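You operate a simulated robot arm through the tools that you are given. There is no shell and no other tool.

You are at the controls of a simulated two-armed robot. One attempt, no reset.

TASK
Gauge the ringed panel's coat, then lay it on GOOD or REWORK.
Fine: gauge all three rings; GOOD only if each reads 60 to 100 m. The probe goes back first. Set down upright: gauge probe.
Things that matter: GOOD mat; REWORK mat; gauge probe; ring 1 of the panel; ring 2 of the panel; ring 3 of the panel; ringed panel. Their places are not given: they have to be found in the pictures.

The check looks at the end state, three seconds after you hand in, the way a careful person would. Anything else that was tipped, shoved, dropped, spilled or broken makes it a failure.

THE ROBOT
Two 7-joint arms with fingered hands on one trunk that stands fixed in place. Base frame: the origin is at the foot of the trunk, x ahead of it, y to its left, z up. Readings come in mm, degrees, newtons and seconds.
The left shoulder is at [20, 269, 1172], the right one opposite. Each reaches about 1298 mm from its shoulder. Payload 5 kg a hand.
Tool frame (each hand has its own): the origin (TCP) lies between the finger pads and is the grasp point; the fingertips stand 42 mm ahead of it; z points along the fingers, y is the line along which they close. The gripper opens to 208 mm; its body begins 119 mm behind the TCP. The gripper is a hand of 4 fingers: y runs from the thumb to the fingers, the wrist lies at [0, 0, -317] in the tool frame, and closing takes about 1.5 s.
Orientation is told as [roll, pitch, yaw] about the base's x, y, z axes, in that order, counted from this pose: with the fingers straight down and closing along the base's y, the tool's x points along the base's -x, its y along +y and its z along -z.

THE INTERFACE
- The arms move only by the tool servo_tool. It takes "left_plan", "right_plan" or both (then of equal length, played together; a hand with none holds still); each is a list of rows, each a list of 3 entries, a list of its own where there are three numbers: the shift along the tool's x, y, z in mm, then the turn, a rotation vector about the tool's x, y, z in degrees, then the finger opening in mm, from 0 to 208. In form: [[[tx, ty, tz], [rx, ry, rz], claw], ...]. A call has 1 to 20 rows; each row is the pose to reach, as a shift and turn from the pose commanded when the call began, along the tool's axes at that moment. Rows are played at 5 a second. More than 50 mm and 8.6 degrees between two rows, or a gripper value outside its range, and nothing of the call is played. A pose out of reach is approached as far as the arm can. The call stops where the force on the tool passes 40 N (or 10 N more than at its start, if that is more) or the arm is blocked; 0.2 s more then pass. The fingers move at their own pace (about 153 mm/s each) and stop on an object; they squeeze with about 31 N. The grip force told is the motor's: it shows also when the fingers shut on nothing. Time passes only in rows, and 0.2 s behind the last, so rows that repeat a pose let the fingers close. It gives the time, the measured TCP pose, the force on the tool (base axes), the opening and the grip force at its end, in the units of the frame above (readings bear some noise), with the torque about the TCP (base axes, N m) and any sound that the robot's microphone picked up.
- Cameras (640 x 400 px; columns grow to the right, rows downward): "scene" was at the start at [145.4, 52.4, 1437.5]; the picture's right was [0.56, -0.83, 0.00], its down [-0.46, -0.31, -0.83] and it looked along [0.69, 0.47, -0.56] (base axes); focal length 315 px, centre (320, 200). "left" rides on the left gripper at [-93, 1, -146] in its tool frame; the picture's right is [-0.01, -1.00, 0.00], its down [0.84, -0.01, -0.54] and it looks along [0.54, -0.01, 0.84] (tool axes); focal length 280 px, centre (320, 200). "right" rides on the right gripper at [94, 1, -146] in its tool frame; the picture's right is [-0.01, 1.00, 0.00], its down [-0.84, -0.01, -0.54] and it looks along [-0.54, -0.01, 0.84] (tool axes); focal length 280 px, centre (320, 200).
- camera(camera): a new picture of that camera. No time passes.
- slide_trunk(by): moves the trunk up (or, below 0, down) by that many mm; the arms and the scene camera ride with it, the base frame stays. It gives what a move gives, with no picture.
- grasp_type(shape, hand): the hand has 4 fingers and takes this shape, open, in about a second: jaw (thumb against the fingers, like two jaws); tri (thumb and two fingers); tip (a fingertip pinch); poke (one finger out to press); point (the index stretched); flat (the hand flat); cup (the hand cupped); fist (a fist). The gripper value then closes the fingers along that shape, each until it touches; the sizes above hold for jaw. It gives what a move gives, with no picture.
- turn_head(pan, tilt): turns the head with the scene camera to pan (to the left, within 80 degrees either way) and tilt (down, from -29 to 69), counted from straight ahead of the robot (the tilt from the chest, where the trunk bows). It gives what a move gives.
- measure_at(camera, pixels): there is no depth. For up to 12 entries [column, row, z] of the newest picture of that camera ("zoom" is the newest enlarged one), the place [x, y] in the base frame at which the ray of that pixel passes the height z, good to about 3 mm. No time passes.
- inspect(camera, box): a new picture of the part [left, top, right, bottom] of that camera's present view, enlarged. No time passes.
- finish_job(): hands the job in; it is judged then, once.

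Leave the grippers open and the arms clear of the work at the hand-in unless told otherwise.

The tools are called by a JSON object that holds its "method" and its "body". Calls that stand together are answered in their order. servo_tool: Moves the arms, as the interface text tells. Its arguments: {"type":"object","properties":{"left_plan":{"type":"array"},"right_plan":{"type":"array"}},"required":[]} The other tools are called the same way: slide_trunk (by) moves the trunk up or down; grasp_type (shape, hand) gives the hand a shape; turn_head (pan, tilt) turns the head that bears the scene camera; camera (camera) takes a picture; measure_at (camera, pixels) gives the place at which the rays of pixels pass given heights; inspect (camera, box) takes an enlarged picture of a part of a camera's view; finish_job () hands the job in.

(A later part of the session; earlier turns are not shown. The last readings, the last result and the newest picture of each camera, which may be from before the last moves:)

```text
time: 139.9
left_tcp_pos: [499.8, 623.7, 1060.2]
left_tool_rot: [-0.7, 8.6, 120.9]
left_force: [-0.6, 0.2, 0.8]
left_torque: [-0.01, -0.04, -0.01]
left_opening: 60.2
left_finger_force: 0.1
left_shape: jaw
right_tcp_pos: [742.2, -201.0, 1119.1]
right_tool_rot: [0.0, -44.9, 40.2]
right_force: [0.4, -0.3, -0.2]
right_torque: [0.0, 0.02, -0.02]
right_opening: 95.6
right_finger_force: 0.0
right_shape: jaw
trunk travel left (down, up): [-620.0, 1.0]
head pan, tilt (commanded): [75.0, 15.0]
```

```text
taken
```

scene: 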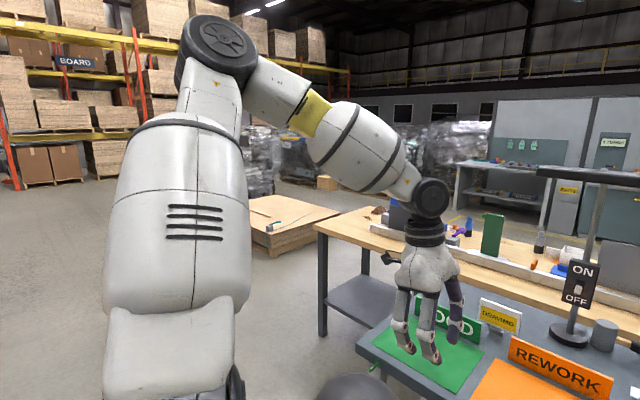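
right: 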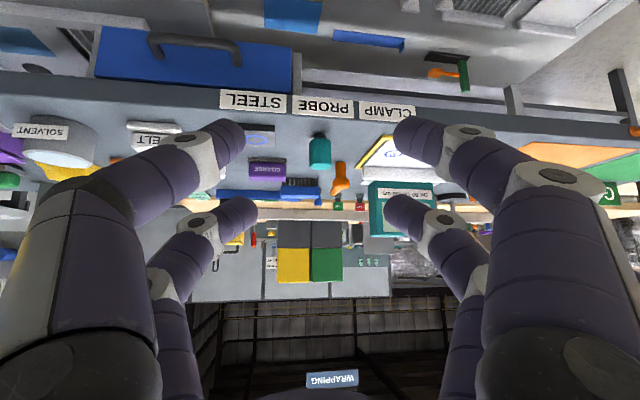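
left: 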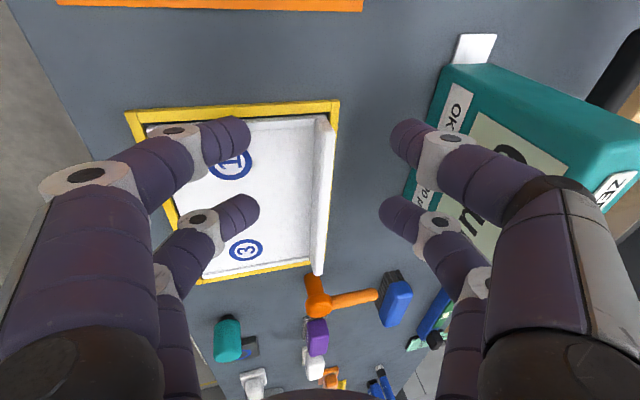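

The elbow rises when I roll the hand back about the arm's own axis, because the whole arm swivels with it. I'll instead bring the hand from "rolled right" to "pointing forward" and then pitch it down. First, roll right again with the wrist fixed.

{"method": "servo_tool", "body": {"left_plan": [[[40.4, -5.1, -8.2], [0.9, 7.4, 0], 60], [[79.2, -10, -21.7], [1.9, 14.9, 0], 60], [[115.7, -14.6, -40.1], [2.8, 22.3, 0], 60], [[149, -18.8, -63.1], [3.8, 29.8, 0], 60], [[178.5, -22.5, -90.3], [4.7, 37.2, 0], 60], [[203.8, -25.7, -121.1], [5.7, 44.6, 0], 60], [[224.5, -28.3, -155.3], [6.6, 52.1, 0], 60], [[224.5, -28.3, -155.3], [6.6, 52.1, 0], 60]]}}

{"method": "servo_tool", "body": {"left_plan": [[[-2.6, -45.7, -3.3], [8.28, -0.46, 0], 60], [[-5.1, -90.4, -13.2], [16.56, -0.92, 0], 60], [[-7.5, -133.2, -29.5], [24.84, -1.38, 0], 60], [[-9.7, -173.2, -51.7], [33.12, -1.84, 0], 60], [[-11.8, -209.5, -79.4], [41.4, -2.3, 0], 60], [[-13.6, -241.5, -111.8], [49.68, -2.76, 0], 60], [[-15.1, -268.5, -148.5], [57.96, -3.22, 0], 60], [[-16.3, -289.8, -188.5], [66.24, -3.68, 0], 60], [[-17.1, -305, -231], [74.52, -4.14, 0], 60], [[-17.1, -305, -231], [74.52, -4.14, 0], 60]]}}

{"method": "camera", "body": {"camera": "scene"}}

```text
time: 141.8
left_tcp_pos: [625.3, 466.1, 1249.0]
left_tool_rot: [-12.5, 60.5, 113.7]
left_force: [-0.4, 0.3, -0.1]
left_torque: [0.08, 0.01, 0.02]
left_opening: 60.0
left_finger_force: 0.1
left_shape: jaw
right_tcp_pos: [744.0, -203.0, 1118.5]
right_tool_rot: [0.0, -45.0, 40.1]
right_force: [-0.1, -0.5, 0.2]
right_torque: [0.04, 0.01, 0.0]
right_opening: 95.8
right_finger_force: 0.1
right_shape: jaw
trunk travel left (down, up): [-620.0, 1.0]
head pan, tilt (commanded): [75.0, 15.0]
```

```text
time: 143.9
left_tcp_pos: [749.9, 804.9, 1378.9]
left_tool_rot: [-82.4, 57.8, 119.3]
left_force: [0.2, -0.7, 0.1]
left_torque: [0.0, 0.05, 0.08]
left_opening: 59.8
left_finger_force: 0.1
left_shape: jaw
right_tcp_pos: [743.9, -202.7, 1117.4]
right_tool_rot: [0.0, -45.0, 40.0]
right_force: [0.3, -1.1, 0.3]
right_torque: [0.04, 0.0, 0.0]
right_opening: 95.7
right_finger_force: 0.1
right_shape: jaw
trunk travel left (down, up): [-620.0, 1.0]
head pan, tilt (commanded): [75.0, 15.0]
```

```text
taken
```

scene: 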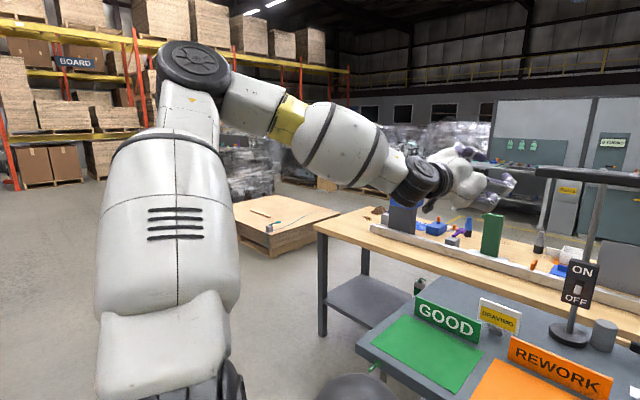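

The hand now points forward with the elbow lower than before. I'll roll it 59° about its own axis so its width lies along the bench, and lower the arm 100 mm.

{"method": "servo_tool", "body": {"left_plan": [[[0, 0, 0], [0, 0, 7.43], 60], [[0, 0, 0], [0, 0, 14.86], 60], [[0, 0, 0], [0, 0, 22.29], 60], [[0, 0, 0], [0, 0, 29.72], 60], [[0, 0, 0], [0, 0, 37.15], 60], [[0, 0, 0], [0, 0, 44.58], 60], [[0, 0, 0], [0, 0, 52], 60], [[0, 0, 0], [0, 0, 59.4], 60], [[0, 0, 0], [0, 0, 59.4], 60]]}}

{"method": "servo_tool", "body": {"left_plan": [[[0, 33, 5], [0, 0, 0], 60], [[0, 66, 10], [0, 0, 0], 60], [[0, 98.9, 14.8], [0, 0, 0], 60], [[0, 98.9, 14.8], [0, 0, 0], 60]]}}

{"method": "camera", "body": {"camera": "scene"}}

```text
time: 145.9
left_tcp_pos: [746.4, 807.2, 1378.7]
left_tool_rot: [-85.9, -1.4, 112.7]
left_force: [0.2, 0.4, 0.4]
left_torque: [-0.02, 0.0, -0.01]
left_opening: 60.0
left_finger_force: 0.1
left_shape: jaw
right_tcp_pos: [743.7, -201.9, 1118.4]
right_tool_rot: [0.0, -45.0, 40.2]
right_force: [0.0, -0.4, -0.2]
right_torque: [-0.01, 0.0, 0.0]
right_opening: 95.6
right_finger_force: 0.0
right_shape: jaw
trunk travel left (down, up): [-620.0, 1.0]
head pan, tilt (commanded): [75.0, 15.0]
```

```text
time: 146.9
left_tcp_pos: [753.7, 808.8, 1280.6]
left_tool_rot: [-86.0, -1.4, 112.6]
left_force: [0.2, -1.4, 0.8]
left_torque: [-0.07, 0.14, 0.16]
left_opening: 59.9
left_finger_force: 0.0
left_shape: jaw
right_tcp_pos: [743.1, -202.3, 1118.5]
right_tool_rot: [0.0, -45.1, 39.9]
right_force: [-0.1, -0.8, 0.3]
right_torque: [0.08, -0.06, 0.03]
right_opening: 95.4
right_finger_force: 0.0
right_shape: jaw
trunk travel left (down, up): [-620.0, 1.0]
head pan, tilt (commanded): [75.0, 15.0]
```

```text
taken
```

scene: 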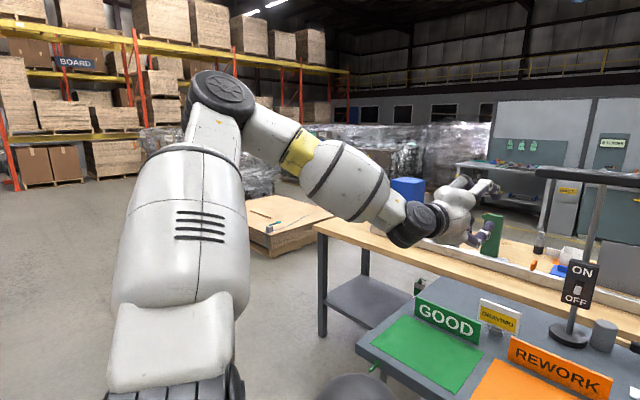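

The elbow is lower now. I'll pitch the hand down to vertical about its width axis, keeping the wrist in place, and watch whether the elbow stays down.

{"method": "servo_tool", "body": {"left_plan": [[[0, 42.9, -2.9], [-7.8, 0, 0], 60], [[0, 85, -11.6], [-15.6, 0, 0], 60], [[0, 125.7, -26], [-23.4, 0, 0], 60], [[0, 164, -45.7], [-31.2, 0, 0], 60], [[0, 199.4, -70.6], [-39, 0, 0], 60], [[0, 231.1, -100], [-46.8, 0, 0], 60], [[0, 258.5, -133.6], [-54.6, 0, 0], 60], [[0, 281.2, -170.6], [-62.4, 0, 0], 60], [[0, 298.6, -210.5], [-70.2, 0, 0], 60], [[0, 310.4, -252.4], [-78, 0, 0], 60], [[0, 316.2, -294.9], [-86, 0, 0], 60], [[0, 316.2, -294.9], [-86, 0, 0], 60]]}}

{"method": "camera", "body": {"camera": "scene"}}

```text
time: 149.6
left_tcp_pos: [458.2, 696.4, 984.3]
left_tool_rot: [0.1, -1.3, 112.6]
left_force: [0.4, -1.3, 0.1]
left_torque: [0.03, 0.03, 0.01]
left_opening: 59.9
left_finger_force: 0.1
left_shape: jaw
right_tcp_pos: [743.3, -202.2, 1118.4]
right_tool_rot: [0.1, -45.1, 40.0]
right_force: [0.8, -0.9, -0.3]
right_torque: [0.05, 0.0, 0.09]
right_opening: 95.7
right_finger_force: 0.1
right_shape: jaw
trunk travel left (down, up): [-620.0, 1.0]
head pan, tilt (commanded): [75.0, 15.0]
```

```text
taken
```

scene: 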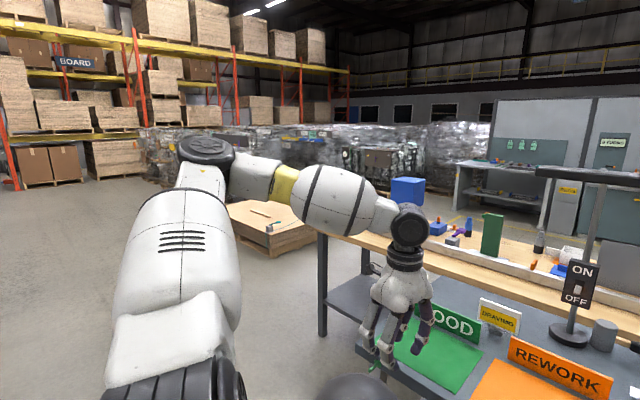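

The hand is vertical with the elbow now level and out to the left, just like the right arm's good posture. Now I'll extend over the bench toward (800, 480, 1000).

{"method": "servo_tool", "body": {"left_plan": [[[33, -23.3, -2], [0, 0, -0.7], 60], [[66, -46.5, -4], [0, 0, -1.5], 60], [[99, -69.8, -6], [0, 0, -2.2], 60], [[132, -93, -8], [0, 0, -3], 60], [[165, -116.4, -10], [0, 0, -3.7], 60], [[198.5, -139.6, -12], [0, 0, -4.4], 60], [[231.6, -163, -14], [0, 0, -5.2], 60], [[264.6, -186, -16], [0, 0, -5.9], 60], [[297.7, -209.4, -16], [0, 0, -6.7], 60], [[330.8, -232.7, -16], [0, 0, -7.4], 60], [[330.8, -232.7, -16], [0, 0, -7.4], 60]]}}

{"method": "camera", "body": {"camera": "scene"}}

```text
time: 151.9
left_tcp_pos: [798.7, 482.2, 992.4]
left_tool_rot: [-0.1, -1.3, 120.2]
left_force: [-1.7, 1.2, 0.8]
left_torque: [-0.11, -0.08, 0.0]
left_opening: 59.8
left_finger_force: 0.1
left_shape: jaw
right_tcp_pos: [742.8, -200.7, 1118.8]
right_tool_rot: [-0.1, -45.0, 40.2]
right_force: [-0.1, 0.6, 0.2]
right_torque: [-0.1, -0.03, -0.08]
right_opening: 95.4
right_finger_force: 0.0
right_shape: jaw
trunk travel left (down, up): [-620.0, 1.0]
head pan, tilt (commanded): [75.0, 15.0]
```

```text
taken
```

scene: 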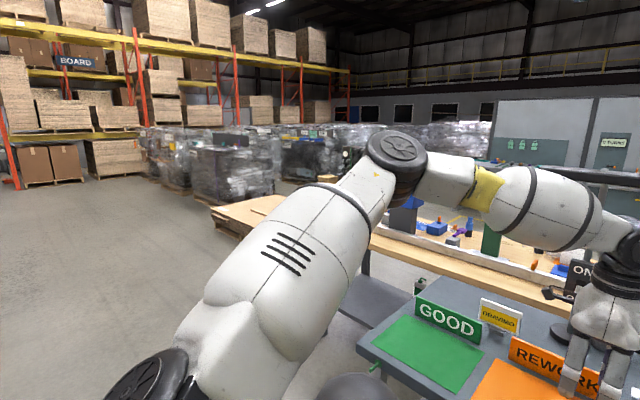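

Reached (799, 482, 992) with the elbow still level. I'll continue to (935, 385, 975) and add the 8° lean, with the head back on the bench.

{"method": "servo_tool", "body": {"left_plan": [[[30.5, -13.8, 3], [0, 1.9, 0], 80], [[61, -27.6, 6], [0, 3.7, 0], 90], [[91.5, -41.3, 10], [0, 5.6, 0], 90], [[122, -55.1, 14], [0, 7.4, 0], 90], [[152.5, -68.9, 17], [0, 9.3, 0], 90], [[152.5, -68.9, 17], [0, 9.3, 0], 90]]}}

{"method": "turn_head", "body": {"pan": 34.2, "tilt": 34.1}}

{"method": "camera", "body": {"camera": "scene"}}

{"method": "camera", "body": {"camera": "left"}}

```text
time: 153.3
left_tcp_pos: [888.0, 405.6, 987.8]
left_tool_rot: [-0.2, 8.1, 119.9]
left_force: [-0.1, -0.2, -0.9]
left_torque: [-0.01, 0.08, 0.01]
left_opening: 89.2
left_finger_force: 0.1
left_shape: jaw
left hand out of reach, approached as far as the arm can: row 3, 4, 5, 6
right_tcp_pos: [744.7, -201.1, 1118.1]
right_tool_rot: [0.0, -45.0, 40.0]
right_force: [0.7, 0.0, 0.3]
right_torque: [0.05, 0.04, 0.01]
right_opening: 95.6
right_finger_force: 0.1
right_shape: jaw
trunk travel left (down, up): [-620.0, 1.0]
head pan, tilt (commanded): [75.0, 15.0]
```

```text
time: 154.4
left_tcp_pos: [887.5, 406.7, 987.7]
left_tool_rot: [-0.2, 8.2, 120.1]
left_force: [0.4, -0.2, -0.6]
left_torque: [0.02, -0.03, -0.04]
left_opening: 89.5
left_finger_force: 0.0
left_shape: jaw
right_tcp_pos: [743.1, -201.6, 1118.9]
right_tool_rot: [-0.1, -45.1, 40.0]
right_force: [0.0, 0.3, 0.3]
right_torque: [-0.03, 0.02, -0.01]
right_opening: 95.7
right_finger_force: 0.0
right_shape: jaw
trunk travel left (down, up): [-620.0, 1.0]
head pan, tilt (commanded): [34.2, 34.1]
```

```text
taken
```

scene: 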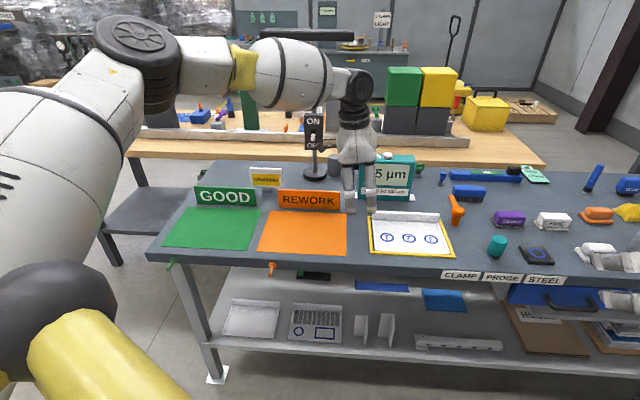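

```text
taken
```

left: 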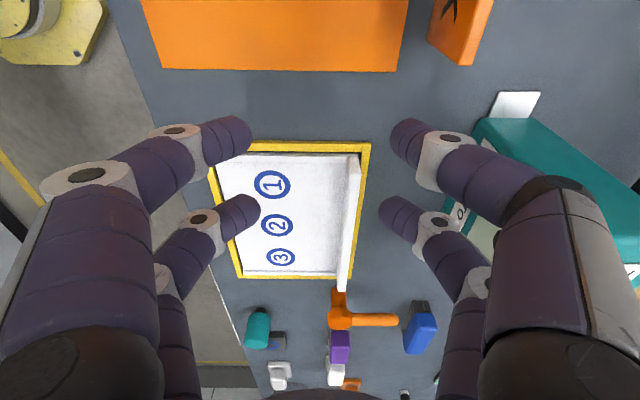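

It stops at the same elbow spot again. I'd like to compare the two shoulders, so I'll look at the right one from above.

{"method": "turn_head", "body": {"pan": -75, "tilt": 30}}

{"method": "camera", "body": {"camera": "scene"}}

{"method": "turn_head", "body": {"pan": 75, "tilt": 30}}

{"method": "camera", "body": {"camera": "scene"}}

```text
time: 156.3
left_tcp_pos: [887.4, 407.3, 987.1]
left_tool_rot: [-0.1, 8.1, 120.1]
left_force: [-0.1, 0.4, 1.4]
left_torque: [0.01, 0.01, -0.02]
left_opening: 89.6
left_finger_force: 0.0
left_shape: jaw
right_tcp_pos: [743.6, -201.2, 1117.7]
right_tool_rot: [0.0, -45.1, 40.0]
right_force: [0.4, -0.5, 0.1]
right_torque: [-0.01, 0.01, 0.04]
right_opening: 95.8
right_finger_force: 0.0
right_shape: jaw
trunk travel left (down, up): [-620.0, 1.0]
head pan, tilt (commanded): [-75.0, 30.0]
```

```text
taken
```

scene: 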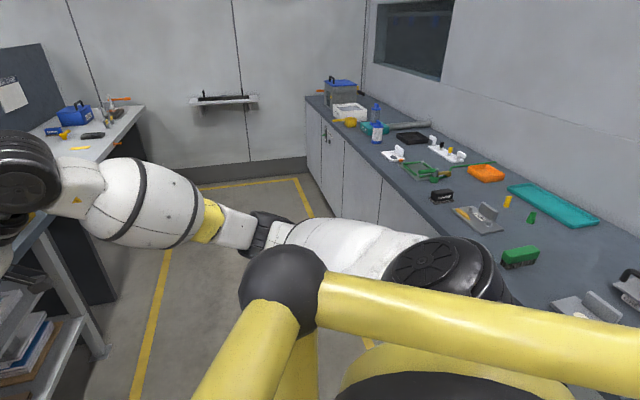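

```text
time: 158.6
left_tcp_pos: [886.6, 406.3, 986.2]
left_tool_rot: [-0.2, 8.1, 120.0]
left_force: [-0.1, 0.2, -1.2]
left_torque: [0.02, -0.05, 0.01]
left_opening: 89.2
left_finger_force: 0.0
left_shape: jaw
right_tcp_pos: [743.2, -202.1, 1118.2]
right_tool_rot: [0.0, -44.9, 40.0]
right_force: [-0.1, 0.1, -0.8]
right_torque: [0.0, 0.02, 0.0]
right_opening: 95.8
right_finger_force: 0.1
right_shape: jaw
trunk travel left (down, up): [-620.0, 1.0]
head pan, tilt (commanded): [75.0, 30.0]
```

```text
taken
```

scene: 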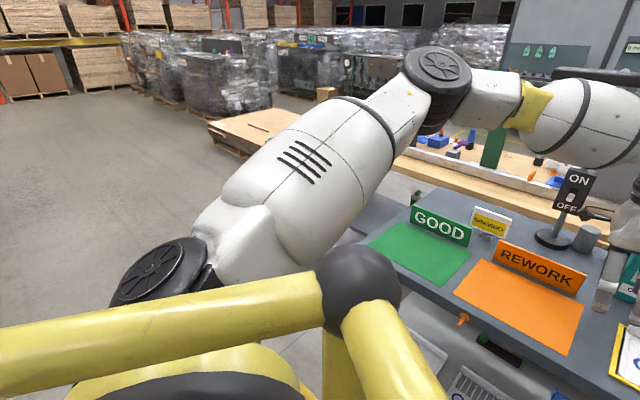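

Now it's clear: the right upper arm passes below its black ball, while the left one is riding above the left ball and can't swing in. I need the left elbow lower still so the upper arm passes under it. I'll go back to the folded pose at (458, 696, 984) and repeat the roll–forward–down trick.

{"method": "servo_tool", "body": {"left_plan": [[[-38.5, 18.9, -5.1], [0, -0.7, 0], 60], [[-76.9, 37.8, -10.1], [0, -1.3, 0], 60], [[-115.4, 56.6, -15.2], [0, -2, 0], 60], [[-153.8, 75.5, -20.3], [0, -2.7, 0], 60], [[-192.3, 94.4, -25.3], [0, -3.4, 0], 60], [[-230.8, 113.3, -30.4], [0, -4, 0], 60], [[-269.2, 132.1, -35.5], [0, -4.7, 0], 60], [[-307.7, 151, -40.5], [0, -5.4, 0], 60], [[-346.1, 169.9, -45.6], [0, -6, 0], 60], [[-384.6, 188.8, -50.7], [0, -6.7, 0], 60], [[-423, 207.6, -55.7], [0, -7.4, 0], 60], [[-461.5, 226.5, -60.8], [0, -8, 0], 60], [[-461.5, 226.5, -60.8], [0, -8, 0], 60]]}}

{"method": "turn_head", "body": {"pan": 75, "tilt": 15}}

{"method": "camera", "body": {"camera": "scene"}}

```text
time: 161.3
left_tcp_pos: [466.2, 718.5, 1037.2]
left_tool_rot: [-4.8, -7.7, 119.8]
left_force: [0.3, -1.2, 0.7]
left_torque: [0.17, 0.04, 0.03]
left_opening: 59.9
left_finger_force: 0.1
left_shape: jaw
right_tcp_pos: [743.2, -203.2, 1117.6]
right_tool_rot: [0.2, -45.2, 40.0]
right_force: [0.2, -2.2, 0.2]
right_torque: [0.19, -0.01, 0.14]
right_opening: 95.6
right_finger_force: 0.1
right_shape: jaw
trunk travel left (down, up): [-620.0, 1.0]
head pan, tilt (commanded): [75.0, 30.0]
stopped in row 13 (left hand): the force on the tool passed its limit at 48 N (the readings are from after the stop); the commanded pose is now the measured one
```

```text
time: 162.0
left_tcp_pos: [466.4, 718.7, 1036.1]
left_tool_rot: [-4.8, -7.6, 119.8]
left_force: [1.5, -1.1, 1.9]
left_torque: [0.06, 0.02, 0.03]
left_opening: 59.8
left_finger_force: 0.0
left_shape: jaw
right_tcp_pos: [743.5, -200.4, 1117.8]
right_tool_rot: [0.1, -45.0, 40.2]
right_force: [0.7, 0.2, -0.5]
right_torque: [0.05, 0.0, 0.11]
right_opening: 95.8
right_finger_force: 0.0
right_shape: jaw
trunk travel left (down, up): [-620.0, 1.0]
head pan, tilt (commanded): [75.0, 15.0]
```

```text
taken
```

scene: 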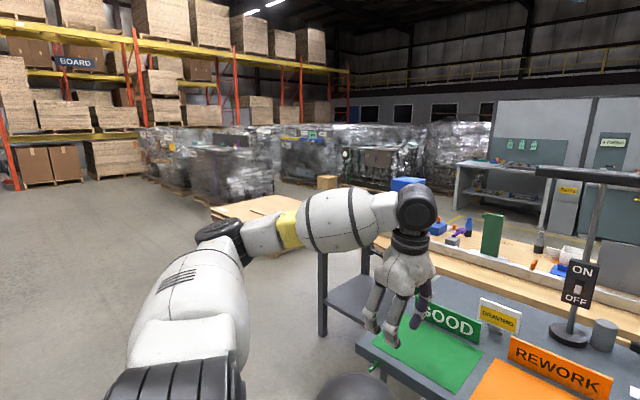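

The arm snapped over into an elbow-low posture (the force spike was that jerk; the hand is in free air). That's just the posture I wanted. I'll check the bench for any disturbance first.

{"method": "turn_head", "body": {"pan": 34.2, "tilt": 34.1}}

{"method": "camera", "body": {"camera": "scene"}}

{"method": "inspect", "body": {"camera": "scene", "box": [140, 130, 460, 290]}}

```text
time: 163.1
left_tcp_pos: [466.1, 718.9, 1034.4]
left_tool_rot: [-4.6, -7.6, 119.7]
left_force: [-0.2, -0.5, -0.1]
left_torque: [0.02, -0.02, 0.0]
left_opening: 59.8
left_finger_force: 0.0
left_shape: jaw
right_tcp_pos: [744.1, -200.1, 1118.3]
right_tool_rot: [0.1, -44.9, 40.1]
right_force: [0.8, 0.0, -0.1]
right_torque: [0.01, -0.01, 0.0]
right_opening: 95.6
right_finger_force: 0.1
right_shape: jaw
trunk travel left (down, up): [-620.0, 1.0]
head pan, tilt (commanded): [34.2, 34.1]
```

```text
taken
```

scene: 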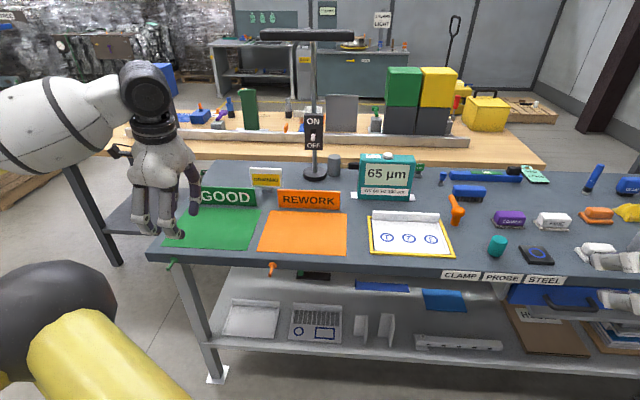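

```text
2.00 times, centred on (300, 210) of scene
```

zoom: 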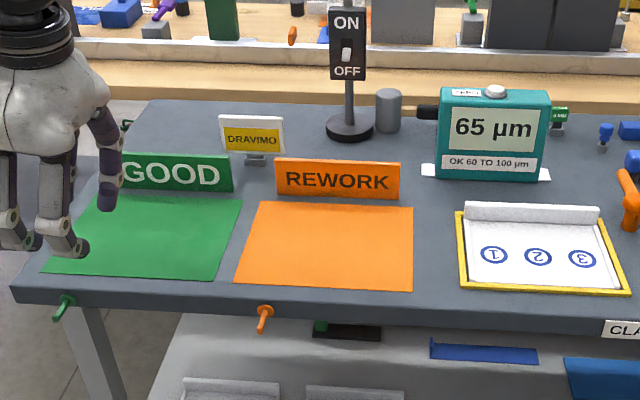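

Nothing on the bench is disturbed. I'll extend again toward (800, 480, 1000), levelling the hand as it goes.

{"method": "servo_tool", "body": {"left_plan": [[[37.4, -17.2, -1.5], [-0.5, 0.8, 0], 60], [[74.9, -34.3, -2.9], [-0.9, 1.5, 0], 60], [[112.3, -51.5, -4.4], [-1.4, 2.3, 0], 60], [[149.8, -68.7, -5.8], [-1.9, 3, 0], 60], [[187.2, -85.9, -7.3], [-2.4, 3.8, 0], 60], [[224.6, -103, -8.8], [-2.8, 4.6, 0], 60], [[262.1, -120.2, -10.2], [-3.3, 5.3, 0], 60], [[299.5, -137.4, -11.7], [-3.8, 6.1, 0], 60], [[337, -154.5, -13.1], [-4.2, 6.8, 0], 60], [[374.4, -171.7, -14.6], [-4.7, 7.6, 0], 60], [[374.4, -171.7, -14.6], [-4.7, 7.6, 0], 60]]}}

{"method": "camera", "body": {"camera": "scene"}}

```text
time: 165.5
left_tcp_pos: [801.0, 478.6, 1013.9]
left_tool_rot: [0.0, 0.1, 119.5]
left_force: [-1.2, 0.1, 0.4]
left_torque: [-0.08, -0.03, -0.01]
left_opening: 59.9
left_finger_force: 0.0
left_shape: jaw
right_tcp_pos: [742.7, -199.2, 1118.3]
right_tool_rot: [0.1, -45.0, 40.2]
right_force: [-0.3, 0.2, -0.2]
right_torque: [-0.09, -0.01, -0.01]
right_opening: 95.8
right_finger_force: 0.0
right_shape: jaw
trunk travel left (down, up): [-620.0, 1.0]
head pan, tilt (commanded): [34.2, 34.1]
```

```text
taken
```

scene: 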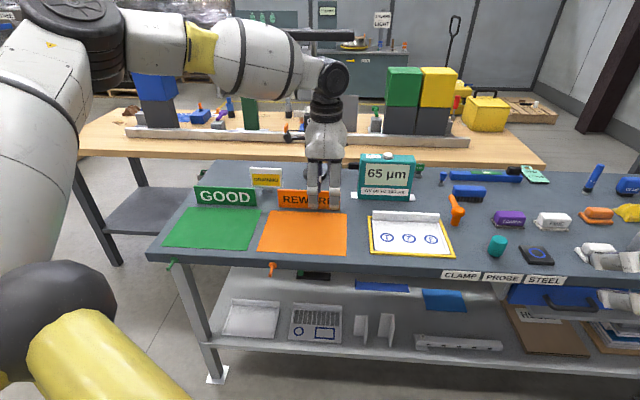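

The elbow rose again on the way out. I'll do the roll trick right here, extended, where the upper arm is outside the ball: roll the fingers to the right about the arm's axis so the elbow swings down.

{"method": "servo_tool", "body": {"left_plan": [[[40, 10.3, -2.7], [-1.88, 7.26, 0], 60], [[79.4, 20.5, -10.8], [-3.75, 14.5, 0], 60], [[117.4, 30.3, -24.1], [-5.63, 21.8, 0], 60], [[153.4, 39.6, -42.5], [-7.5, 29, 0], 60], [[186.8, 48.2, -65.5], [-9.4, 36.3, 0], 60], [[217, 56, -92.8], [-11.3, 43.6, 0], 60], [[243.5, 62.9, -124], [-13.1, 50.8, 0], 60], [[265.7, 68.6, -158.5], [-15, 58.1, 0], 60], [[265.7, 68.6, -158.5], [-15, 58.1, 0], 60]]}}

{"method": "camera", "body": {"camera": "scene"}}

```text
time: 167.5
left_tcp_pos: [868.7, 214.8, 1174.2]
left_tool_rot: [23.5, 57.1, 132.4]
left_force: [1.0, -0.7, -0.3]
left_torque: [0.02, 0.01, 0.03]
left_opening: 60.0
left_finger_force: 0.1
left_shape: jaw
right_tcp_pos: [743.5, -201.1, 1118.1]
right_tool_rot: [0.2, -45.0, 40.1]
right_force: [0.3, 0.1, 0.0]
right_torque: [0.02, 0.03, 0.04]
right_opening: 95.6
right_finger_force: 0.0
right_shape: jaw
trunk travel left (down, up): [-620.0, 1.0]
head pan, tilt (commanded): [34.2, 34.1]
```

```text
taken
```

scene: 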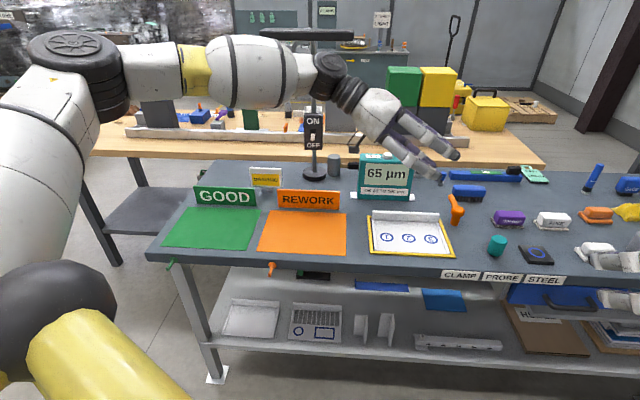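

The elbow lowered a little (to about (80,65) in view). I'll roll a further 60° the same way, fingers pointing right and up, still in free air, to bring it down more.

{"method": "servo_tool", "body": {"left_plan": [[[40, 10.3, -2.7], [-1.88, 7.26, 0], 60], [[79.4, 20.5, -10.8], [-3.75, 14.5, 0], 60], [[117.4, 30.3, -24.1], [-5.63, 21.8, 0], 60], [[153.4, 39.6, -42.5], [-7.5, 29, 0], 60], [[186.8, 48.2, -65.5], [-9.4, 36.3, 0], 60], [[217, 56, -92.8], [-11.3, 43.6, 0], 60], [[243.5, 62.9, -124], [-13.1, 50.8, 0], 60], [[265.7, 68.6, -158.5], [-15, 58.1, 0], 60], [[265.7, 68.6, -158.5], [-15, 58.1, 0], 60]]}}

{"method": "camera", "body": {"camera": "scene"}}

```text
time: 168.7
left_tcp_pos: [813.8, 164.7, 1386.3]
left_tool_rot: [57.5, 72.3, 169.7]
left_force: [-1.9, -3.2, 0.8]
left_torque: [0.07, -0.02, 0.42]
left_opening: 59.9
left_finger_force: 0.0
left_shape: jaw
left hand out of reach, approached as far as the arm can: row 1, 2, 3, 4, 5, 6
right_tcp_pos: [741.2, -201.9, 1121.2]
right_tool_rot: [0.0, -45.2, 40.2]
right_force: [-1.7, -1.4, 0.7]
right_torque: [0.08, -0.12, -0.03]
right_opening: 95.9
right_finger_force: 0.1
right_shape: jaw
trunk travel left (down, up): [-620.0, 1.0]
head pan, tilt (commanded): [34.2, 34.1]
stopped in row 6 (left hand): the force on the tool passed its limit at 56 N (the readings are from after the stop); the commanded pose is now the measured one
```

```text
taken
```

scene: 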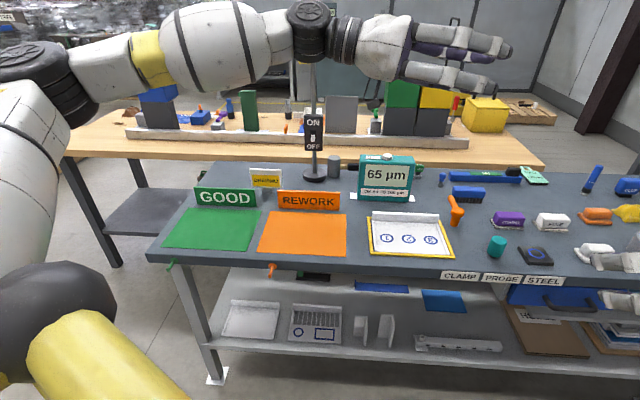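

That hit a wrist limit and the arm jerked to a free-air pose pointing right at (814, 165, 1386); nothing looks touched and the lamp still stands. From here I'll swing the hand to point forward, wrist fixed at about (702, 457, 1438).

{"method": "servo_tool", "body": {"left_plan": [[[12.8, -44.5, -3.4], [8.07, 2.32, 0], 60], [[25.3, -88, -13.5], [16.1, 4.64, 0], 60], [[37.3, -129.7, -30.2], [24.2, 6.96, 0], 60], [[48.4, -168.6, -53], [32.3, 9.27, 0], 60], [[58.5, -203.8, -81.4], [40.4, 11.6, 0], 60], [[67.4, -234.7, -114.9], [48.4, 13.9, 0], 60], [[74.8, -260.6, -152.8], [56.5, 16.2, 0], 60], [[80.7, -280.8, -194.2], [64.6, 18.5, 0], 60], [[80.7, -280.8, -194.2], [64.6, 18.5, 0], 60]]}}

{"method": "camera", "body": {"camera": "scene"}}

```text
time: 170.7
left_tcp_pos: [1017.8, 476.1, 1407.8]
left_tool_rot: [75.5, 82.3, -111.7]
left_force: [-3.2, 1.8, -13.1]
left_torque: [-0.88, -0.71, 0.19]
left_opening: 61.6
left_finger_force: 0.0
left_shape: jaw
left hand out of reach, approached as far as the arm can: row 7, 8, 9
right_tcp_pos: [743.7, -200.3, 1118.6]
right_tool_rot: [0.2, -44.9, 40.1]
right_force: [0.1, -0.7, -0.7]
right_torque: [0.13, 0.0, 0.13]
right_opening: 96.1
right_finger_force: 0.0
right_shape: jaw
trunk travel left (down, up): [-620.0, 1.0]
head pan, tilt (commanded): [34.2, 34.1]
```

```text
taken
```

scene: 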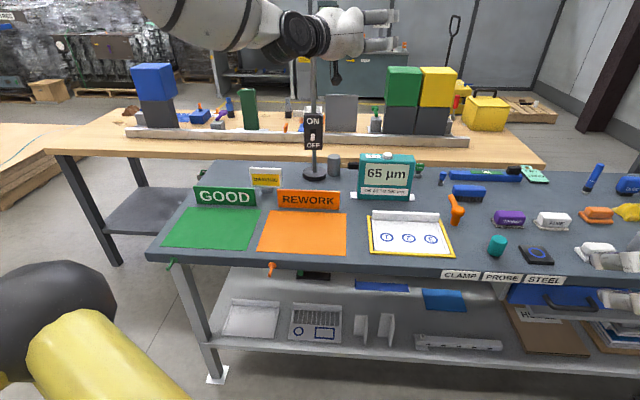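

The left force shows −13 N in z, so the hand may be touching something, possibly the lamp head near it. I'll look closely.

{"method": "inspect", "body": {"camera": "scene", "box": [200, 0, 440, 180]}}

{"method": "camera", "body": {"camera": "left"}}

{"method": "turn_head", "body": {"pan": 30, "tilt": 10}}

{"method": "camera", "body": {"camera": "scene"}}

```text
2.22 times, centred on (320, 90) of scene
```

zoom: 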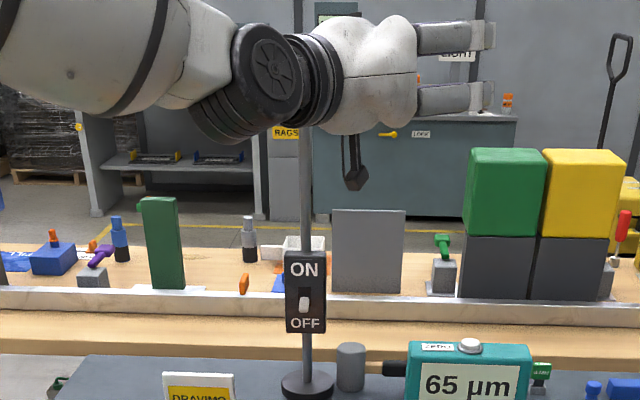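

```text
taken
```

left: 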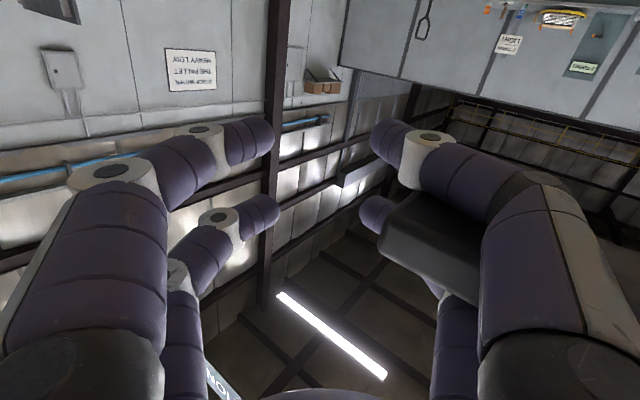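

```text
time: 171.6
left_tcp_pos: [1017.5, 476.1, 1408.0]
left_tool_rot: [76.0, 82.4, -111.3]
left_force: [-5.1, 4.6, -15.3]
left_torque: [-1.1, -0.82, 0.13]
left_opening: 61.5
left_finger_force: 0.0
left_shape: jaw
right_tcp_pos: [742.3, -198.4, 1120.3]
right_tool_rot: [0.0, -45.0, 40.1]
right_force: [-0.3, 0.0, 0.3]
right_torque: [0.01, -0.02, 0.02]
right_opening: 96.0
right_finger_force: 0.2
right_shape: jaw
trunk travel left (down, up): [-620.0, 1.0]
head pan, tilt (commanded): [30.0, 10.0]
```

```text
taken
```

scene: 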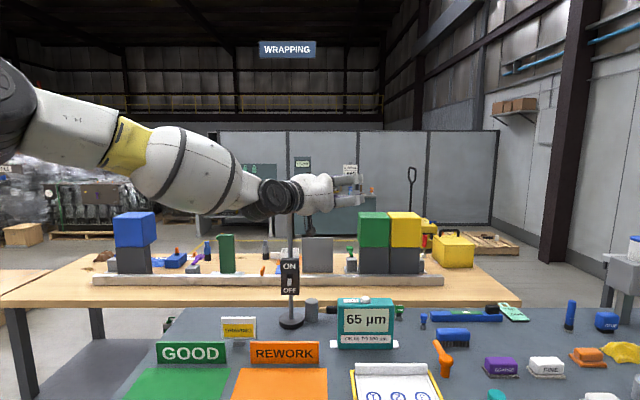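

The left camera shows a dark bar end (the lamp head) between the two left-side digits: my swing ran into the lamp's bar end. The pole still looks upright. I'll ease down 3 mm to relieve the push, then slide the hand straight right (tool +y) off the bar, slowly.

{"method": "servo_tool", "body": {"left_plan": [[[-2, 0, 0], [0, 0, 0], 62], [[-4, 0, 0], [0, 0, 0], 62], [[-4, 6, 0], [0, 0, 0], 62], [[-4, 12, 0], [0, 0, 0], 62]]}}

{"method": "camera", "body": {"camera": "left"}}

```text
time: 172.6
left_tcp_pos: [1016.1, 462.5, 1408.8]
left_tool_rot: [78.8, 82.4, -109.2]
left_force: [-0.9, 1.7, -2.9]
left_torque: [-0.23, -0.21, -0.13]
left_opening: 62.8
left_finger_force: 0.0
left_shape: jaw
right_tcp_pos: [743.7, -199.6, 1117.8]
right_tool_rot: [0.0, -45.0, 40.2]
right_force: [0.7, -0.6, -0.6]
right_torque: [0.02, 0.03, -0.01]
right_opening: 96.0
right_finger_force: 0.1
right_shape: jaw
trunk travel left (down, up): [-620.0, 1.0]
head pan, tilt (commanded): [30.0, 10.0]
```

```text
taken
```

left: 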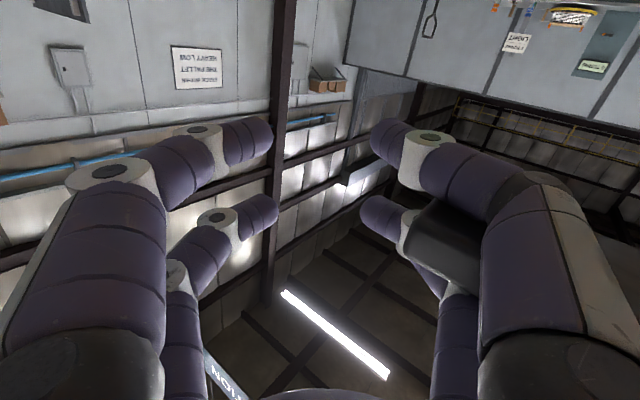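

The force fell to about 3 N and the bar end is sliding out. Continuing right another 110 mm slowly.

{"method": "servo_tool", "body": {"left_plan": [[[0, 10, 0], [0, 0, 0], 62], [[0, 20, 0], [0, 0, 0], 62], [[0, 30, 0], [0, 0, 0], 62], [[0, 40, 0], [0, 0, 0], 62], [[0, 55, 0], [0, 0, 0], 62], [[0, 70, 0], [0, 0, 0], 62], [[0, 90, 0], [0, 0, 0], 62], [[0, 110, 0], [0, 0, 0], 62], [[0, 110, 0], [0, 0, 0], 62]]}}

{"method": "camera", "body": {"camera": "left"}}

{"method": "camera", "body": {"camera": "scene"}}

```text
time: 174.6
left_tcp_pos: [1001.2, 403.1, 1403.1]
left_tool_rot: [89.3, 82.5, -102.4]
left_force: [0.5, 0.0, -1.3]
left_torque: [-0.03, 0.02, 0.02]
left_opening: 61.9
left_finger_force: 0.1
left_shape: jaw
left hand out of reach, approached as far as the arm can: row 1, 2, 3, 4, 5, 6, 7, 8, 9
right_tcp_pos: [742.8, -199.2, 1119.6]
right_tool_rot: [0.0, -45.1, 40.2]
right_force: [-1.0, -0.3, -0.2]
right_torque: [-0.02, 0.04, 0.0]
right_opening: 95.8
right_finger_force: 0.0
right_shape: jaw
trunk travel left (down, up): [-620.0, 1.0]
head pan, tilt (commanded): [30.0, 10.0]
```

```text
taken
```

left: 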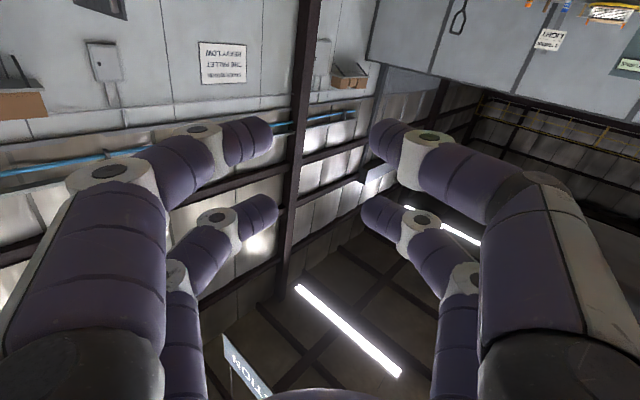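

```text
taken
```

scene: 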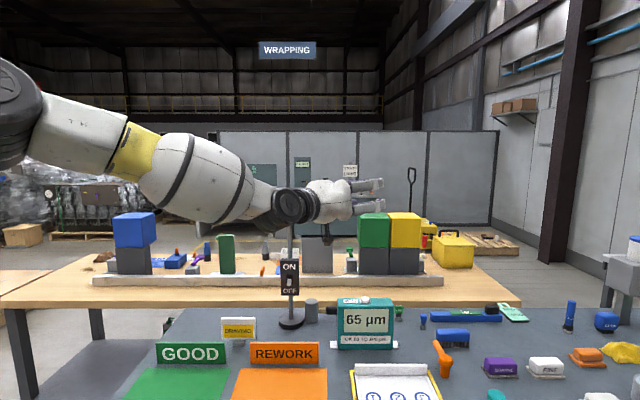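

The hand is clear of the lamp bar (force about 0). I'll pull it straight back 200 mm (tool −z) toward the robot and then look at the lamp.

{"method": "servo_tool", "body": {"left_plan": [[[0, 0, -25], [0, 0, 0], 62], [[0, 0, -50], [0, 0, 0], 62], [[0, 0, -80], [0, 0, 0], 62], [[0, 0, -110], [0, 0, 0], 62], [[0, 0, -140], [0, 0, 0], 62], [[0, 0, -170], [0, 0, 0], 62], [[0, 0, -200], [0, 0, 0], 62], [[0, 0, -200], [0, 0, 0], 62]]}}

{"method": "camera", "body": {"camera": "scene"}}

```text
time: 176.4
left_tcp_pos: [807.3, 441.5, 1400.5]
left_tool_rot: [88.9, 82.5, -102.6]
left_force: [1.7, -0.2, -0.6]
left_torque: [-0.02, -0.03, 0.02]
left_opening: 61.9
left_finger_force: 0.0
left_shape: jaw
right_tcp_pos: [743.5, -200.9, 1116.6]
right_tool_rot: [0.1, -45.0, 40.0]
right_force: [1.7, -0.3, 0.1]
right_torque: [0.03, 0.0, 0.04]
right_opening: 96.1
right_finger_force: 0.1
right_shape: jaw
trunk travel left (down, up): [-620.0, 1.0]
head pan, tilt (commanded): [30.0, 10.0]
```

```text
taken
```

scene: 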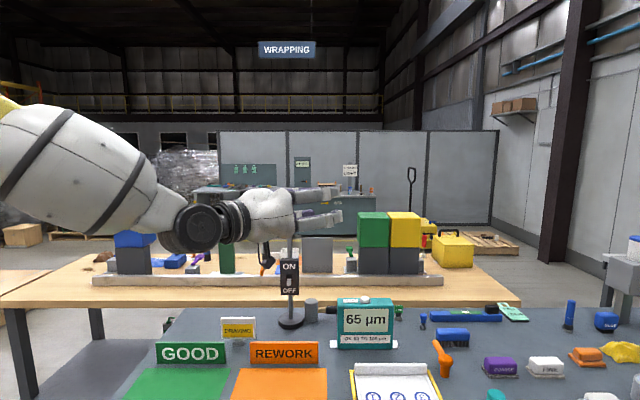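

The arm is back at (807, 441, 1400). I'll check the arm's posture from the side, then lower it to see the lamp.

{"method": "turn_head", "body": {"pan": 75, "tilt": 15}}

{"method": "camera", "body": {"camera": "scene"}}

```text
time: 177.5
left_tcp_pos: [806.5, 441.5, 1401.9]
left_tool_rot: [89.3, 82.5, -102.2]
left_force: [-0.5, -0.2, 0.6]
left_torque: [0.02, -0.06, -0.01]
left_opening: 61.8
left_finger_force: 0.1
left_shape: jaw
right_tcp_pos: [743.8, -199.7, 1118.9]
right_tool_rot: [0.0, -45.1, 40.2]
right_force: [1.1, -1.9, 0.2]
right_torque: [-0.02, 0.05, 0.01]
right_opening: 96.0
right_finger_force: 0.0
right_shape: jaw
trunk travel left (down, up): [-620.0, 1.0]
head pan, tilt (commanded): [75.0, 15.0]
```

```text
taken
```

scene: 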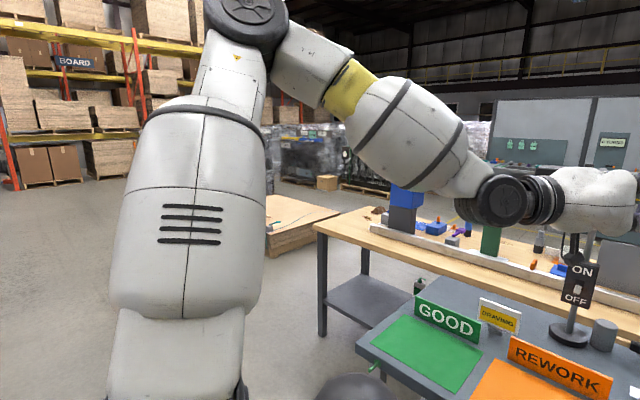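

The elbow is high because the wrist is high. I'll lower the arm 250 mm with the hand still pointing forward.

{"method": "servo_tool", "body": {"left_plan": [[[-40, 0, 0], [0, 0, 0], 62], [[-80, 0, 0], [0, 0, 0], 62], [[-120, 0, 0], [0, 0, 0], 62], [[-160, 0, 0], [0, 0, 0], 62], [[-200, 0, 0], [0, 0, 0], 62], [[-250, 0, 0], [0, 0, 0], 62], [[-250, 0, 0], [0, 0, 0], 62]]}}

{"method": "camera", "body": {"camera": "scene"}}

{"method": "turn_head", "body": {"pan": 34.2, "tilt": 25}}

{"method": "camera", "body": {"camera": "scene"}}

```text
time: 179.1
left_tcp_pos: [799.1, 411.2, 1156.0]
left_tool_rot: [89.9, 82.5, -101.5]
left_force: [0.3, -1.3, 1.7]
left_torque: [0.01, 0.07, 0.12]
left_opening: 61.8
left_finger_force: 0.1
left_shape: jaw
right_tcp_pos: [742.9, -200.8, 1119.2]
right_tool_rot: [0.0, -45.1, 40.1]
right_force: [-0.7, 0.1, 0.5]
right_torque: [0.03, -0.05, 0.02]
right_opening: 96.0
right_finger_force: 0.0
right_shape: jaw
trunk travel left (down, up): [-620.0, 1.0]
head pan, tilt (commanded): [75.0, 15.0]
```

```text
taken
```

scene: 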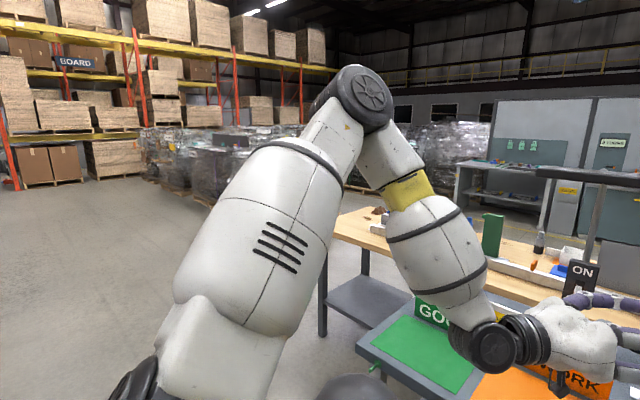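

```text
time: 180.2
left_tcp_pos: [798.2, 411.2, 1154.4]
left_tool_rot: [89.4, 82.6, -102.0]
left_force: [-0.1, 0.2, -0.3]
left_torque: [-0.01, 0.04, 0.04]
left_opening: 61.9
left_finger_force: 0.1
left_shape: jaw
right_tcp_pos: [742.2, -200.6, 1119.3]
right_tool_rot: [0.0, -45.2, 40.2]
right_force: [-0.2, 0.7, -0.4]
right_torque: [0.0, 0.0, 0.01]
right_opening: 96.1
right_finger_force: 0.1
right_shape: jaw
trunk travel left (down, up): [-620.0, 1.0]
head pan, tilt (commanded): [34.2, 25.0]
```

```text
taken
```

scene: 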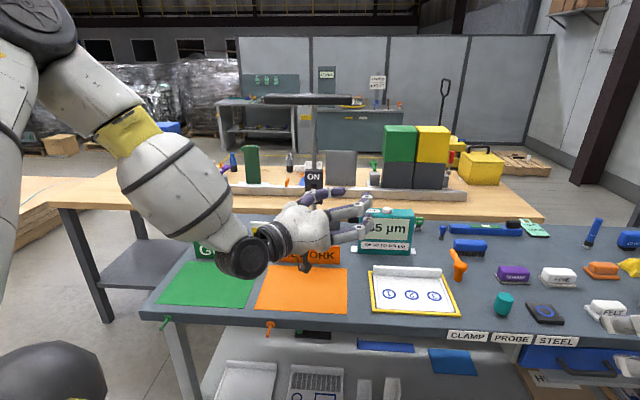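

The lamp is visible again; its pole is straight and the bar level. I'll enlarge it to compare with earlier.

{"method": "turn_head", "body": {"pan": 34.2, "tilt": 34.1}}

{"method": "camera", "body": {"camera": "scene"}}

{"method": "inspect", "body": {"camera": "scene", "box": [220, 20, 440, 220]}}

```text
time: 180.9
left_tcp_pos: [800.8, 412.7, 1155.3]
left_tool_rot: [89.4, 82.6, -102.1]
left_force: [0.5, -0.2, 0.3]
left_torque: [0.04, 0.02, 0.0]
left_opening: 61.6
left_finger_force: 0.1
left_shape: jaw
right_tcp_pos: [743.6, -200.0, 1119.4]
right_tool_rot: [-0.1, -45.2, 40.2]
right_force: [-0.3, 0.1, 0.0]
right_torque: [-0.05, -0.01, 0.03]
right_opening: 95.9
right_finger_force: 0.1
right_shape: jaw
trunk travel left (down, up): [-620.0, 1.0]
head pan, tilt (commanded): [34.2, 34.1]
```

```text
taken
```

scene: 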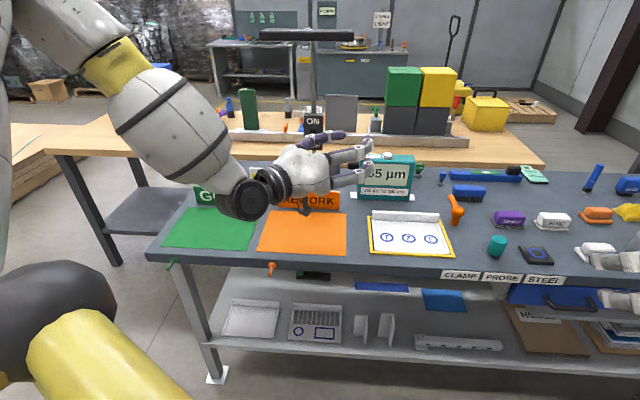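

```text
2.00 times, centred on (330, 120) of scene
```

zoom: 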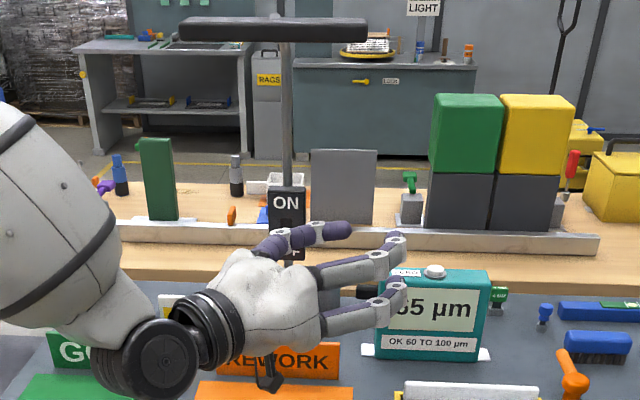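

The lamp's bar and pole are exactly where they were (bar 260–352, row 34), so no harm was done; I'll stay clear of that height. New plan: bring the arm to the folded vertical pose and approach the flange at low height (z≈905), sliding in from its left end, where the upper arm clears the ball. First raise 95 mm and roll the hand.

{"method": "servo_tool", "body": {"left_plan": [[[32, 0, 0], [0, 0, 0], 62], [[64, 0, 0], [0, 0, 0], 62], [[95, 0, 0], [0, 0, 0], 62], [[95, 0, 0], [0, 0, 8.3], 62], [[95, 0, 0], [0, 0, 16.6], 62], [[95, 0, 0], [0, 0, 25], 62], [[95, 0, 0], [0, 0, 33.3], 62], [[95, 0, 0], [0, 0, 41.6], 62], [[95, 0, 0], [0, 0, 50], 62], [[95, 0, 0], [0, 0, 58.3], 62], [[95, 0, 0], [0, 0, 66.6], 62], [[95, 0, 0], [0, 0, 75], 62], [[95, 0, 0], [0, 0, 75], 62]]}}

{"method": "camera", "body": {"camera": "scene"}}

```text
time: 183.7
left_tcp_pos: [803.0, 430.1, 1247.8]
left_tool_rot: [-90.0, 22.8, 78.1]
left_force: [-0.2, -0.5, 0.4]
left_torque: [0.0, 0.03, 0.08]
left_opening: 62.2
left_finger_force: 0.0
left_shape: jaw
left hand out of reach, approached as far as the arm can: row 12, 13
right_tcp_pos: [743.3, -199.8, 1119.4]
right_tool_rot: [0.1, -45.2, 40.1]
right_force: [0.2, -0.7, -0.2]
right_torque: [0.04, 0.03, 0.04]
right_opening: 96.0
right_finger_force: 0.1
right_shape: jaw
trunk travel left (down, up): [-620.0, 1.0]
head pan, tilt (commanded): [34.2, 34.1]
```

```text
taken
```

scene: 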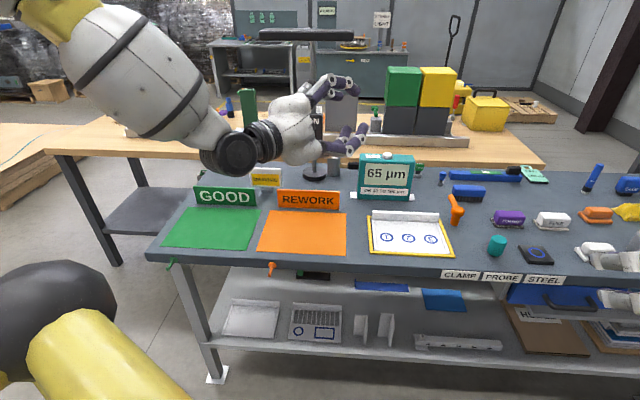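

The hand-roll joint reached its limit near the end (about 67°), which is fine. Now I'll pitch the hand down to vertical with the wrist held at about (493, 495, 1248), in front of the bench.

{"method": "servo_tool", "body": {"left_plan": [[[-17.5, 41.7, -3.2], [-7.56, -3.18, 0], 62], [[-34.7, 82.5, -12.9], [-15.1, -6.35, 0], 62], [[-51.1, 121.6, -28.8], [-22.7, -9.53, 0], 62], [[-66.5, 158.3, -50.5], [-30.2, -12.7, 0], 62], [[-80.5, 191.7, -77.8], [-37.8, -15.9, 0], 62], [[-92.9, 221.2, -109.9], [-45.4, -19.1, 0], 62], [[-103.4, 246.2, -146.2], [-52.9, -22.2, 0], 62], [[-111.8, 266.1, -186], [-60.5, -25.4, 0], 62], [[-117.9, 280.6, -228.6], [-68, -28.6, 0], 62], [[-121.6, 289.4, -272.9], [-75.6, -31.8, 0], 62], [[-121.6, 289.4, -272.9], [-75.6, -31.8, 0], 62]]}}

{"method": "turn_head", "body": {"pan": 75, "tilt": 15}}

{"method": "camera", "body": {"camera": "scene"}}

```text
time: 186.1
left_tcp_pos: [535.7, 485.3, 934.0]
left_tool_rot: [-7.5, 2.6, 101.0]
left_force: [0.9, 0.7, -0.7]
left_torque: [-0.12, 0.01, -0.03]
left_opening: 62.1
left_finger_force: 0.1
left_shape: jaw
left hand out of reach, approached as far as the arm can: row 1, 2, 3, 4, 5, 6, 7, 8
right_tcp_pos: [744.6, -199.3, 1119.4]
right_tool_rot: [0.0, -45.0, 40.1]
right_force: [0.6, 0.7, -0.2]
right_torque: [-0.12, 0.06, -0.04]
right_opening: 95.8
right_finger_force: 0.0
right_shape: jaw
trunk travel left (down, up): [-620.0, 1.0]
head pan, tilt (commanded): [34.2, 34.1]
```

```text
time: 187.2
left_tcp_pos: [535.1, 485.0, 935.5]
left_tool_rot: [-7.3, 2.8, 101.1]
left_force: [-0.5, 0.4, 0.1]
left_torque: [0.04, 0.0, -0.01]
left_opening: 62.0
left_finger_force: 0.0
left_shape: jaw
right_tcp_pos: [742.1, -198.9, 1118.5]
right_tool_rot: [0.0, -45.0, 40.2]
right_force: [0.9, -0.2, 0.1]
right_torque: [-0.01, 0.03, -0.01]
right_opening: 95.9
right_finger_force: 0.0
right_shape: jaw
trunk travel left (down, up): [-620.0, 1.0]
head pan, tilt (commanded): [75.0, 15.0]
```

```text
taken
```

scene: 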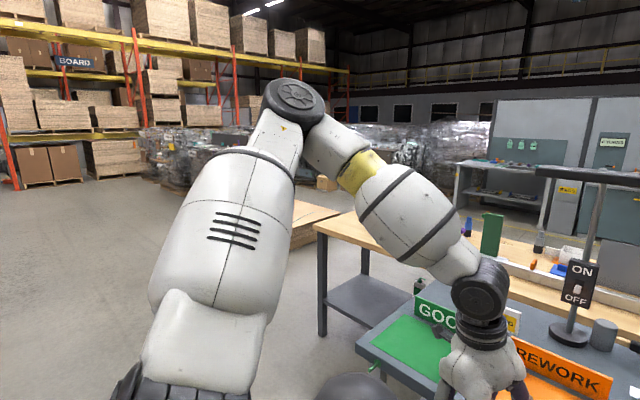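

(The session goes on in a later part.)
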